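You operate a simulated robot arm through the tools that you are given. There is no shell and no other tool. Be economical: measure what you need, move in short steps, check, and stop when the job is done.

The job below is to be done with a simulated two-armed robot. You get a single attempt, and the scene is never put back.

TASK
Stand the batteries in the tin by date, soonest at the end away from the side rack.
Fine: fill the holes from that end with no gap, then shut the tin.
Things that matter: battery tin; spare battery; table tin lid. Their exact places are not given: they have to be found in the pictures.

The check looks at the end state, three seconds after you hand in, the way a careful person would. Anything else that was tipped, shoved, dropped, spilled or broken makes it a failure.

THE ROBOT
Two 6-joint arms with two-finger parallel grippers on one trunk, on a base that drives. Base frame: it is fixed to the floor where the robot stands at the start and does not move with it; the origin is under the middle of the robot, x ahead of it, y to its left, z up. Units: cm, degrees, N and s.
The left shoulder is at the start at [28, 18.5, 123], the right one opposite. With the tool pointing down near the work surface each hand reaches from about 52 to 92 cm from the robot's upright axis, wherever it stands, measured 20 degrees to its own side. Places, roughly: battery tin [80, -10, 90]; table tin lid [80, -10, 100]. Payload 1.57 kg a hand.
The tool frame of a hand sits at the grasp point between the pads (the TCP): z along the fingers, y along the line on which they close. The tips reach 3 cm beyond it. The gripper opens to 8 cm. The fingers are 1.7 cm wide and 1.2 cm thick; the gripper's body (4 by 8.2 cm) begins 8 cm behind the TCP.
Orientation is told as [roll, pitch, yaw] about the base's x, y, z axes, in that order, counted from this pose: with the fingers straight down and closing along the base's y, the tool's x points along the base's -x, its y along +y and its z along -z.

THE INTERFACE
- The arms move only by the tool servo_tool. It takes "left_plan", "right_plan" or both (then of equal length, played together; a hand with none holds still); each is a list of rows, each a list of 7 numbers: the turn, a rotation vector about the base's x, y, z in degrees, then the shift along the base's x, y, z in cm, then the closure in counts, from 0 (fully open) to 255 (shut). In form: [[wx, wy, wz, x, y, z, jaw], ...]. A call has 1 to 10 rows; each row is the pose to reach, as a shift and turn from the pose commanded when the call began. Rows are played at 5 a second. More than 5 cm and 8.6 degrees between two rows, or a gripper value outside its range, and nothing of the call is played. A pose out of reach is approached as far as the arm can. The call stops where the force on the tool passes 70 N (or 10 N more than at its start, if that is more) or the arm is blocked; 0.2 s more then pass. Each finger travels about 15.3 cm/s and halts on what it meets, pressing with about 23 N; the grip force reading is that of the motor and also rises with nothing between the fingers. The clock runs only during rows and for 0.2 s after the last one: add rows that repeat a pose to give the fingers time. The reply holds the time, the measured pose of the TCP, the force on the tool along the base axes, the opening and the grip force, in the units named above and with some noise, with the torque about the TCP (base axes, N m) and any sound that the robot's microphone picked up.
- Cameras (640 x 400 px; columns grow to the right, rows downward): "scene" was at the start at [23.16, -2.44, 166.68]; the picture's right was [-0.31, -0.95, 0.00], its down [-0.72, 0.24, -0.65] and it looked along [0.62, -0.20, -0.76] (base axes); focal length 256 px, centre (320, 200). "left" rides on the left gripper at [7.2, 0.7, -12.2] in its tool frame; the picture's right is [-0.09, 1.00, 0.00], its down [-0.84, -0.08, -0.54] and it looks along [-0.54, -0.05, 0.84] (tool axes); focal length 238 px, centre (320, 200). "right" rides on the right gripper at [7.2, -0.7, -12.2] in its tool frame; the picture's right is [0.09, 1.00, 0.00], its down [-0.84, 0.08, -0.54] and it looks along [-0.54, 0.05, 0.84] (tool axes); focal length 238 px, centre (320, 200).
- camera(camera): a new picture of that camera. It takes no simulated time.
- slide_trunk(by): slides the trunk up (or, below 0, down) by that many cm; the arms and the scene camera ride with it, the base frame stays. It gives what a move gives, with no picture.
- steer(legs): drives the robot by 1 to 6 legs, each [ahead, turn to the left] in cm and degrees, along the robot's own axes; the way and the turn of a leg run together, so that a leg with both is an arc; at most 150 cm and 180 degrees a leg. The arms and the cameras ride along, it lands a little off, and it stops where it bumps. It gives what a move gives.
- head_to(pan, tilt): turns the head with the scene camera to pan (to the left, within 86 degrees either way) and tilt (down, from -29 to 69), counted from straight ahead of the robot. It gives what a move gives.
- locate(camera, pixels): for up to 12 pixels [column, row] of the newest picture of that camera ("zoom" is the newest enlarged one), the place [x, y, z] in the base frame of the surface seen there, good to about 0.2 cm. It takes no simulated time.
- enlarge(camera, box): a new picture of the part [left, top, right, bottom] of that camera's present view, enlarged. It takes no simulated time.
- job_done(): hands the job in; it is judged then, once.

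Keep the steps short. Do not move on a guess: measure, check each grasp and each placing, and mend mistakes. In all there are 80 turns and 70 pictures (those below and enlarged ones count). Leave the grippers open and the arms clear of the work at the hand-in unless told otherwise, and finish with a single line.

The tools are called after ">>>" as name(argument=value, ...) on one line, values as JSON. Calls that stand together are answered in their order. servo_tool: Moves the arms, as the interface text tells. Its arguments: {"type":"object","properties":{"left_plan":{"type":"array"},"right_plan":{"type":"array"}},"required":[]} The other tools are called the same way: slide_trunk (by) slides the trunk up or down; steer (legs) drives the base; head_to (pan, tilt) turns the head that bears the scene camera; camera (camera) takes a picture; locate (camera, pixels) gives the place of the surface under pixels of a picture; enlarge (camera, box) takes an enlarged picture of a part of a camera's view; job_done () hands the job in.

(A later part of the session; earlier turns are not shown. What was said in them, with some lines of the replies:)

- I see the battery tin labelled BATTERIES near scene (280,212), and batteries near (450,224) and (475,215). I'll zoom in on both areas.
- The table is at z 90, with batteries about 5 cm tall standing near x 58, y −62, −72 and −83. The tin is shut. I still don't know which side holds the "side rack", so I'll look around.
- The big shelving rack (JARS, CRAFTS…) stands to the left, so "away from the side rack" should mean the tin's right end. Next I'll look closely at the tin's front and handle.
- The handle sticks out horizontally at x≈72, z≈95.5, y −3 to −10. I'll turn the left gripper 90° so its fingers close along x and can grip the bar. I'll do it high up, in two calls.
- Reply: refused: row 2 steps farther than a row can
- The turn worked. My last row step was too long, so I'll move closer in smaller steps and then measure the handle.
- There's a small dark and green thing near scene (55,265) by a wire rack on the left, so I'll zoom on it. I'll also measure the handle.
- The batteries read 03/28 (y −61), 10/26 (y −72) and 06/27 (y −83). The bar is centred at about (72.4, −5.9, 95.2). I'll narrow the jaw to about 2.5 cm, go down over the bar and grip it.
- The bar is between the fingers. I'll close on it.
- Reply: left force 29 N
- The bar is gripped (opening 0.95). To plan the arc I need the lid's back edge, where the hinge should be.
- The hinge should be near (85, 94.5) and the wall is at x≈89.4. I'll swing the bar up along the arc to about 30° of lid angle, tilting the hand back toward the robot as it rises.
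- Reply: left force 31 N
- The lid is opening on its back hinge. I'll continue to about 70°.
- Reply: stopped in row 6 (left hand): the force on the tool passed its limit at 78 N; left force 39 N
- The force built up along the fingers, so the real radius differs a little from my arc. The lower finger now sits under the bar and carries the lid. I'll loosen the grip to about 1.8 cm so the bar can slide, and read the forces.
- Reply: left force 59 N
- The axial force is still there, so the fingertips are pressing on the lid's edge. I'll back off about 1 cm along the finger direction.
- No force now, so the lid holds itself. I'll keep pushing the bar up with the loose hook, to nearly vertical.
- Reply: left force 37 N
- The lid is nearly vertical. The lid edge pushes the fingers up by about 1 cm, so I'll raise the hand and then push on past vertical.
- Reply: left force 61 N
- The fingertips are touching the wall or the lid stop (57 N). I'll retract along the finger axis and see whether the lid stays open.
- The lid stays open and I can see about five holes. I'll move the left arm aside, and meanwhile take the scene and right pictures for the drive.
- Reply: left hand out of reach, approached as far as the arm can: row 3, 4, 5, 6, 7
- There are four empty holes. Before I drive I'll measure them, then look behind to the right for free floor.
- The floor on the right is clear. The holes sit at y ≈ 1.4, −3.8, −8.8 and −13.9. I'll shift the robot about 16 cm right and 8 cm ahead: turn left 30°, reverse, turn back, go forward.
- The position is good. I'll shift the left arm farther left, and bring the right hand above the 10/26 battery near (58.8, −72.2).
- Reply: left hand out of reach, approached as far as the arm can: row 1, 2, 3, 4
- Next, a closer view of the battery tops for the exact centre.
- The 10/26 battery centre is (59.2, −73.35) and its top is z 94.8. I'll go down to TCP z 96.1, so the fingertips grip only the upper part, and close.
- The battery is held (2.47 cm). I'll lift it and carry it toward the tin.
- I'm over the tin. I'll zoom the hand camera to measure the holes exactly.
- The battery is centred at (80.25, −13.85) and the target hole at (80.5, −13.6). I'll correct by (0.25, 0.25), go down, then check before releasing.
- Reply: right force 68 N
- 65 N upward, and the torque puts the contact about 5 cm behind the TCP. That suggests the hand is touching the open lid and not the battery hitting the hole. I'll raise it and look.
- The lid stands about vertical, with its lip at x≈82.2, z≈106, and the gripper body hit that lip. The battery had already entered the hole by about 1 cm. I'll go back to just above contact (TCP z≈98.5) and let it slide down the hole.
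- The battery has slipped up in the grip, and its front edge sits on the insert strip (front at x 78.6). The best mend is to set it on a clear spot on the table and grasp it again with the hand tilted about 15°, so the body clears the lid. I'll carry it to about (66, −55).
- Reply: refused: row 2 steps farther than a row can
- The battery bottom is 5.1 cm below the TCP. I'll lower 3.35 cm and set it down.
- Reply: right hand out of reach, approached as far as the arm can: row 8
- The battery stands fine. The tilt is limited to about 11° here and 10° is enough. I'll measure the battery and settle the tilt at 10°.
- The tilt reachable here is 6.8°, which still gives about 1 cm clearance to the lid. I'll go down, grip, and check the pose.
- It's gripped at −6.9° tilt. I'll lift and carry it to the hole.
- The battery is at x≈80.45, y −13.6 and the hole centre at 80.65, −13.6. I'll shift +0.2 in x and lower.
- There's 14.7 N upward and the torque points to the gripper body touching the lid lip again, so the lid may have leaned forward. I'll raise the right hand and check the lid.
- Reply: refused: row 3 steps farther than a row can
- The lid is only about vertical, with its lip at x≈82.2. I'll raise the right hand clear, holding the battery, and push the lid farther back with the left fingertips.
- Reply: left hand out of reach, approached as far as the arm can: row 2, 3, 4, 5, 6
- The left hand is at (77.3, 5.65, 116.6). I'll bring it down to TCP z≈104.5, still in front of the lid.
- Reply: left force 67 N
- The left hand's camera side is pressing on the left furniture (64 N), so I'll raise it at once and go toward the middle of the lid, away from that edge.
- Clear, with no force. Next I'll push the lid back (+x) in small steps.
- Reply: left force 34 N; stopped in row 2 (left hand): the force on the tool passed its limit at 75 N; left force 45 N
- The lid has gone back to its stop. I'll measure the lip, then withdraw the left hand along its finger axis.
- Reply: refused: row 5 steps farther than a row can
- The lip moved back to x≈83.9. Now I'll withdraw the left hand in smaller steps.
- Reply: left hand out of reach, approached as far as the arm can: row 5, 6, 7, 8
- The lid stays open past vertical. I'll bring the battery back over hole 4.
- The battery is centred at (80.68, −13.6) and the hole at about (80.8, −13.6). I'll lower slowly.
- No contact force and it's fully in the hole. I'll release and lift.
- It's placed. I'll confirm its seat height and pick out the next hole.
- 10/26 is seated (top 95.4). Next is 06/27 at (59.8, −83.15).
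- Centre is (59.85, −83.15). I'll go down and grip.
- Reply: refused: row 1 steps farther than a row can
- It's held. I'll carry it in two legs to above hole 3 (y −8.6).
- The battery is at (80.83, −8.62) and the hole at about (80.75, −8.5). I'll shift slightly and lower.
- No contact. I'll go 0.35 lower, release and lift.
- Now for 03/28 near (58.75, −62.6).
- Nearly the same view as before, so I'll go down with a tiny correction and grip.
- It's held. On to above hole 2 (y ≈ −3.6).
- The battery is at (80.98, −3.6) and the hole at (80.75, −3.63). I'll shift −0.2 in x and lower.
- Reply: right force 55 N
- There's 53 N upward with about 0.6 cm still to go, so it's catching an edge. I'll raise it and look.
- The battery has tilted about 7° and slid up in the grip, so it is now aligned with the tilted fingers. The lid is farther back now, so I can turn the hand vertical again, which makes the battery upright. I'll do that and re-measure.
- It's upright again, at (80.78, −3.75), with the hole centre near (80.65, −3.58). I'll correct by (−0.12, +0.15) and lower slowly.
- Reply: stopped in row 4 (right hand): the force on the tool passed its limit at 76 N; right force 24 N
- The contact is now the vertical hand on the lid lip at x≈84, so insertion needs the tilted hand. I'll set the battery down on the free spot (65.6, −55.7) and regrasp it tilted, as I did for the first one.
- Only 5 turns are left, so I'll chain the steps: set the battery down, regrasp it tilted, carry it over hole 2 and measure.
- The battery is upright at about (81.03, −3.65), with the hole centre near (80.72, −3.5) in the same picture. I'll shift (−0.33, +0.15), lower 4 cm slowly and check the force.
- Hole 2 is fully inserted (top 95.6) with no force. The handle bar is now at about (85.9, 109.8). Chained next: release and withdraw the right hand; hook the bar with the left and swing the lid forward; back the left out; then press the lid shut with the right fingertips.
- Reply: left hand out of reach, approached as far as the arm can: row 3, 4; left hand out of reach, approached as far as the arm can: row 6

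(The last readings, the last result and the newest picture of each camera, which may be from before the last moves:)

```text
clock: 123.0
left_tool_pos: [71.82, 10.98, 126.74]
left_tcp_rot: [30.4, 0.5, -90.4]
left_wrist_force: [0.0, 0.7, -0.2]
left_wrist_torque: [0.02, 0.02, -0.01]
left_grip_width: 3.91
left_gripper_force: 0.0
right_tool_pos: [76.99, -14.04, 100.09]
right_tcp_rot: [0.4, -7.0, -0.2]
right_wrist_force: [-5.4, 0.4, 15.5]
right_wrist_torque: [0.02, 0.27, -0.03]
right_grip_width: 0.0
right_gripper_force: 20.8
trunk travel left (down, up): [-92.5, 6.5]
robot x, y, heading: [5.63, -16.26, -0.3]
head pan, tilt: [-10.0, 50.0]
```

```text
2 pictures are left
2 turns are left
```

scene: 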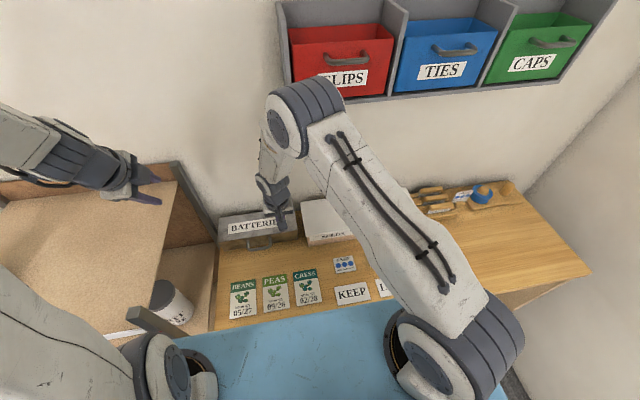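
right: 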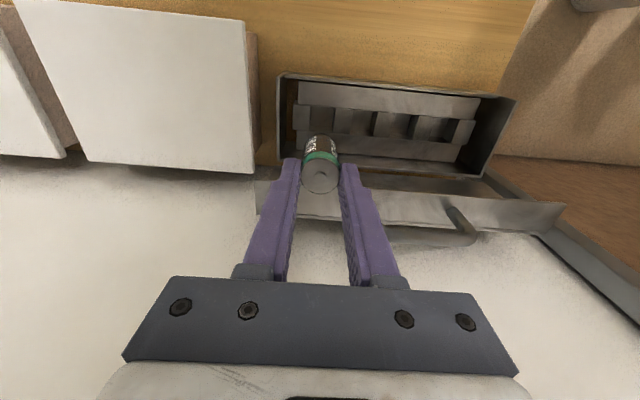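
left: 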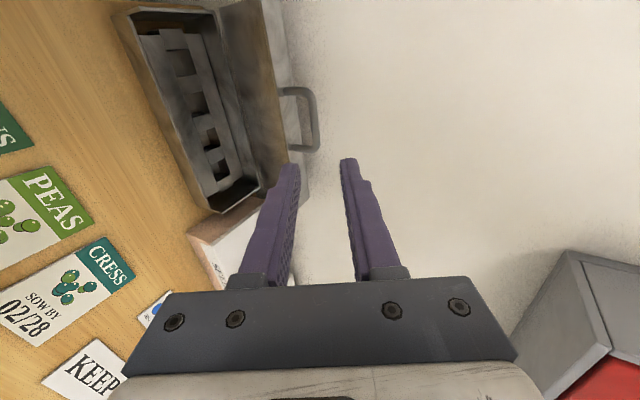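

The three batteries show in the holes and the lid now looks shut. I'll press slightly more, then lift off, open both grippers, move clear and check the lid height.

>>> servo_tool(right_plan=[[0, 0, 0, 0, 0, -0.4, 255], [0, 0, 0, 0, 0, -0.6, 255], [0, 0, 0, 0, 0, -0.6, 255], [0, 0, 0, 0, 0, 3, 255], [0, 0, 0, -1, -1, 7.5, 255], [0, 0, 0, -3, -4, 11, 200], [0, 0, 0, -5, -8, 13, 100], [0, 0, 0, -7, -12, 15, 0], [0, 0, 0, -8, -16, 17, 0], [0, 0, 0, -9, -20, 19, 0]], left_plan=[[0, 0, 0, 0, 0, 0, 130], [0, 0, 0, 0, 0, 0, 100], [0, 0, 0, 0, 0, 0, 50], [0, 0, 0, 0, 0, 0, 0], [0, 0, 0, 0, 0, 0, 0], [0, 0, 0, 0, 0, 0, 0], [0, 0, 0, 0, 0, 0, 0], [0, 0, 0, 0, 0, 0, 0], [0, 0, 0, 0, 0, 0, 0], [0, 0, 0, 0, 0, 0, 0]])

>>> enlarge(camera="scene", box=[190, 180, 350, 280])

>>> locate(camera="zoom", pixels=[[130, 235], [400, 210], [130, 170], [400, 150], [265, 190], [420, 200]])

```text
refused: row 6 steps farther than a row can; nothing moved
```

```text
4.00 times, centred on (270, 230) of scene
```

zoom: 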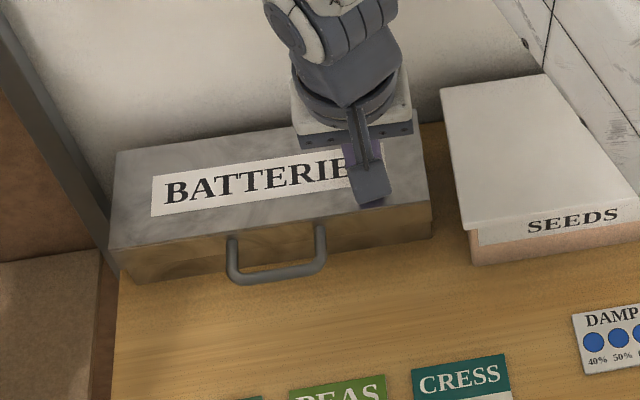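

```text
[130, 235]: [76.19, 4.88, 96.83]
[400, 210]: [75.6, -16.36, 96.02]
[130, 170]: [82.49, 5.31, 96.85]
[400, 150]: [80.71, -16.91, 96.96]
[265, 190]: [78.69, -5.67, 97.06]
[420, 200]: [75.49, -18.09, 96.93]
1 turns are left
```

The lid top reads z 96.85–97 all round, the same as when the tin was first shut. I'll lift the right hand clear, open both grippers and hand in.

>>> servo_tool(right_plan=[[0, 0, 0, 0, 0, 3, 255], [0, 0, 0, 0, 0, 6.5, 255], [0, 0, 0, -1, -1.5, 10, 255], [0, 0, 0, -2, -4, 13, 255], [0, 0, 0, -3.5, -7, 15, 150], [0, 0, 0, -5, -10.5, 16, 50], [0, 0, 0, -6, -14, 17, 0], [0, 0, 0, -7, -17.5, 18, 0], [0, 0, 0, -7, -17.5, 18, 0]], left_plan=[[0, 0, 0, 0, 0, 0, 130], [0, 0, 0, 0, 0, 0, 100], [0, 0, 0, 0, 0, 0, 50], [0, 0, 0, 0, 0, 0, 0], [0, 0, 0, 0, 0, 0, 0], [0, 0, 0, 0, 0, 0, 0], [0, 0, 0, 0, 0, 0, 0], [0, 0, 0, 0, 0, 0, 0], [0, 0, 0, 0, 0, 0, 0]])

>>> job_done()

```text
clock: 125.0
left_tool_pos: [71.85, 10.93, 126.55]
left_tcp_rot: [30.6, 0.4, -90.4]
left_wrist_force: [0.3, -0.9, -0.5]
left_wrist_torque: [0.0, 0.01, -0.05]
left_grip_width: 8.01
left_gripper_force: 0.1
right_tool_pos: [70.34, -31.84, 117.85]
right_tcp_rot: [0.3, -6.7, -0.3]
right_wrist_force: [0.0, 0.4, -0.4]
right_wrist_torque: [0.02, 0.01, 0.0]
right_grip_width: 8.03
right_gripper_force: 0.1
trunk travel left (down, up): [-92.5, 6.5]
robot x, y, heading: [5.6, -16.47, -0.2]
head pan, tilt: [-10.0, 50.0]
```

```text
The job is handed in.
```

Job handed in: the batteries stand 10/26, 06/27, 03/28 from the tin's right end with no gap and the tin is shut; I took "side rack" to mean the shelving on the left, and while moving the lid the left arm pressed the left-hand furniture once at about 64 N, with no visible shift.
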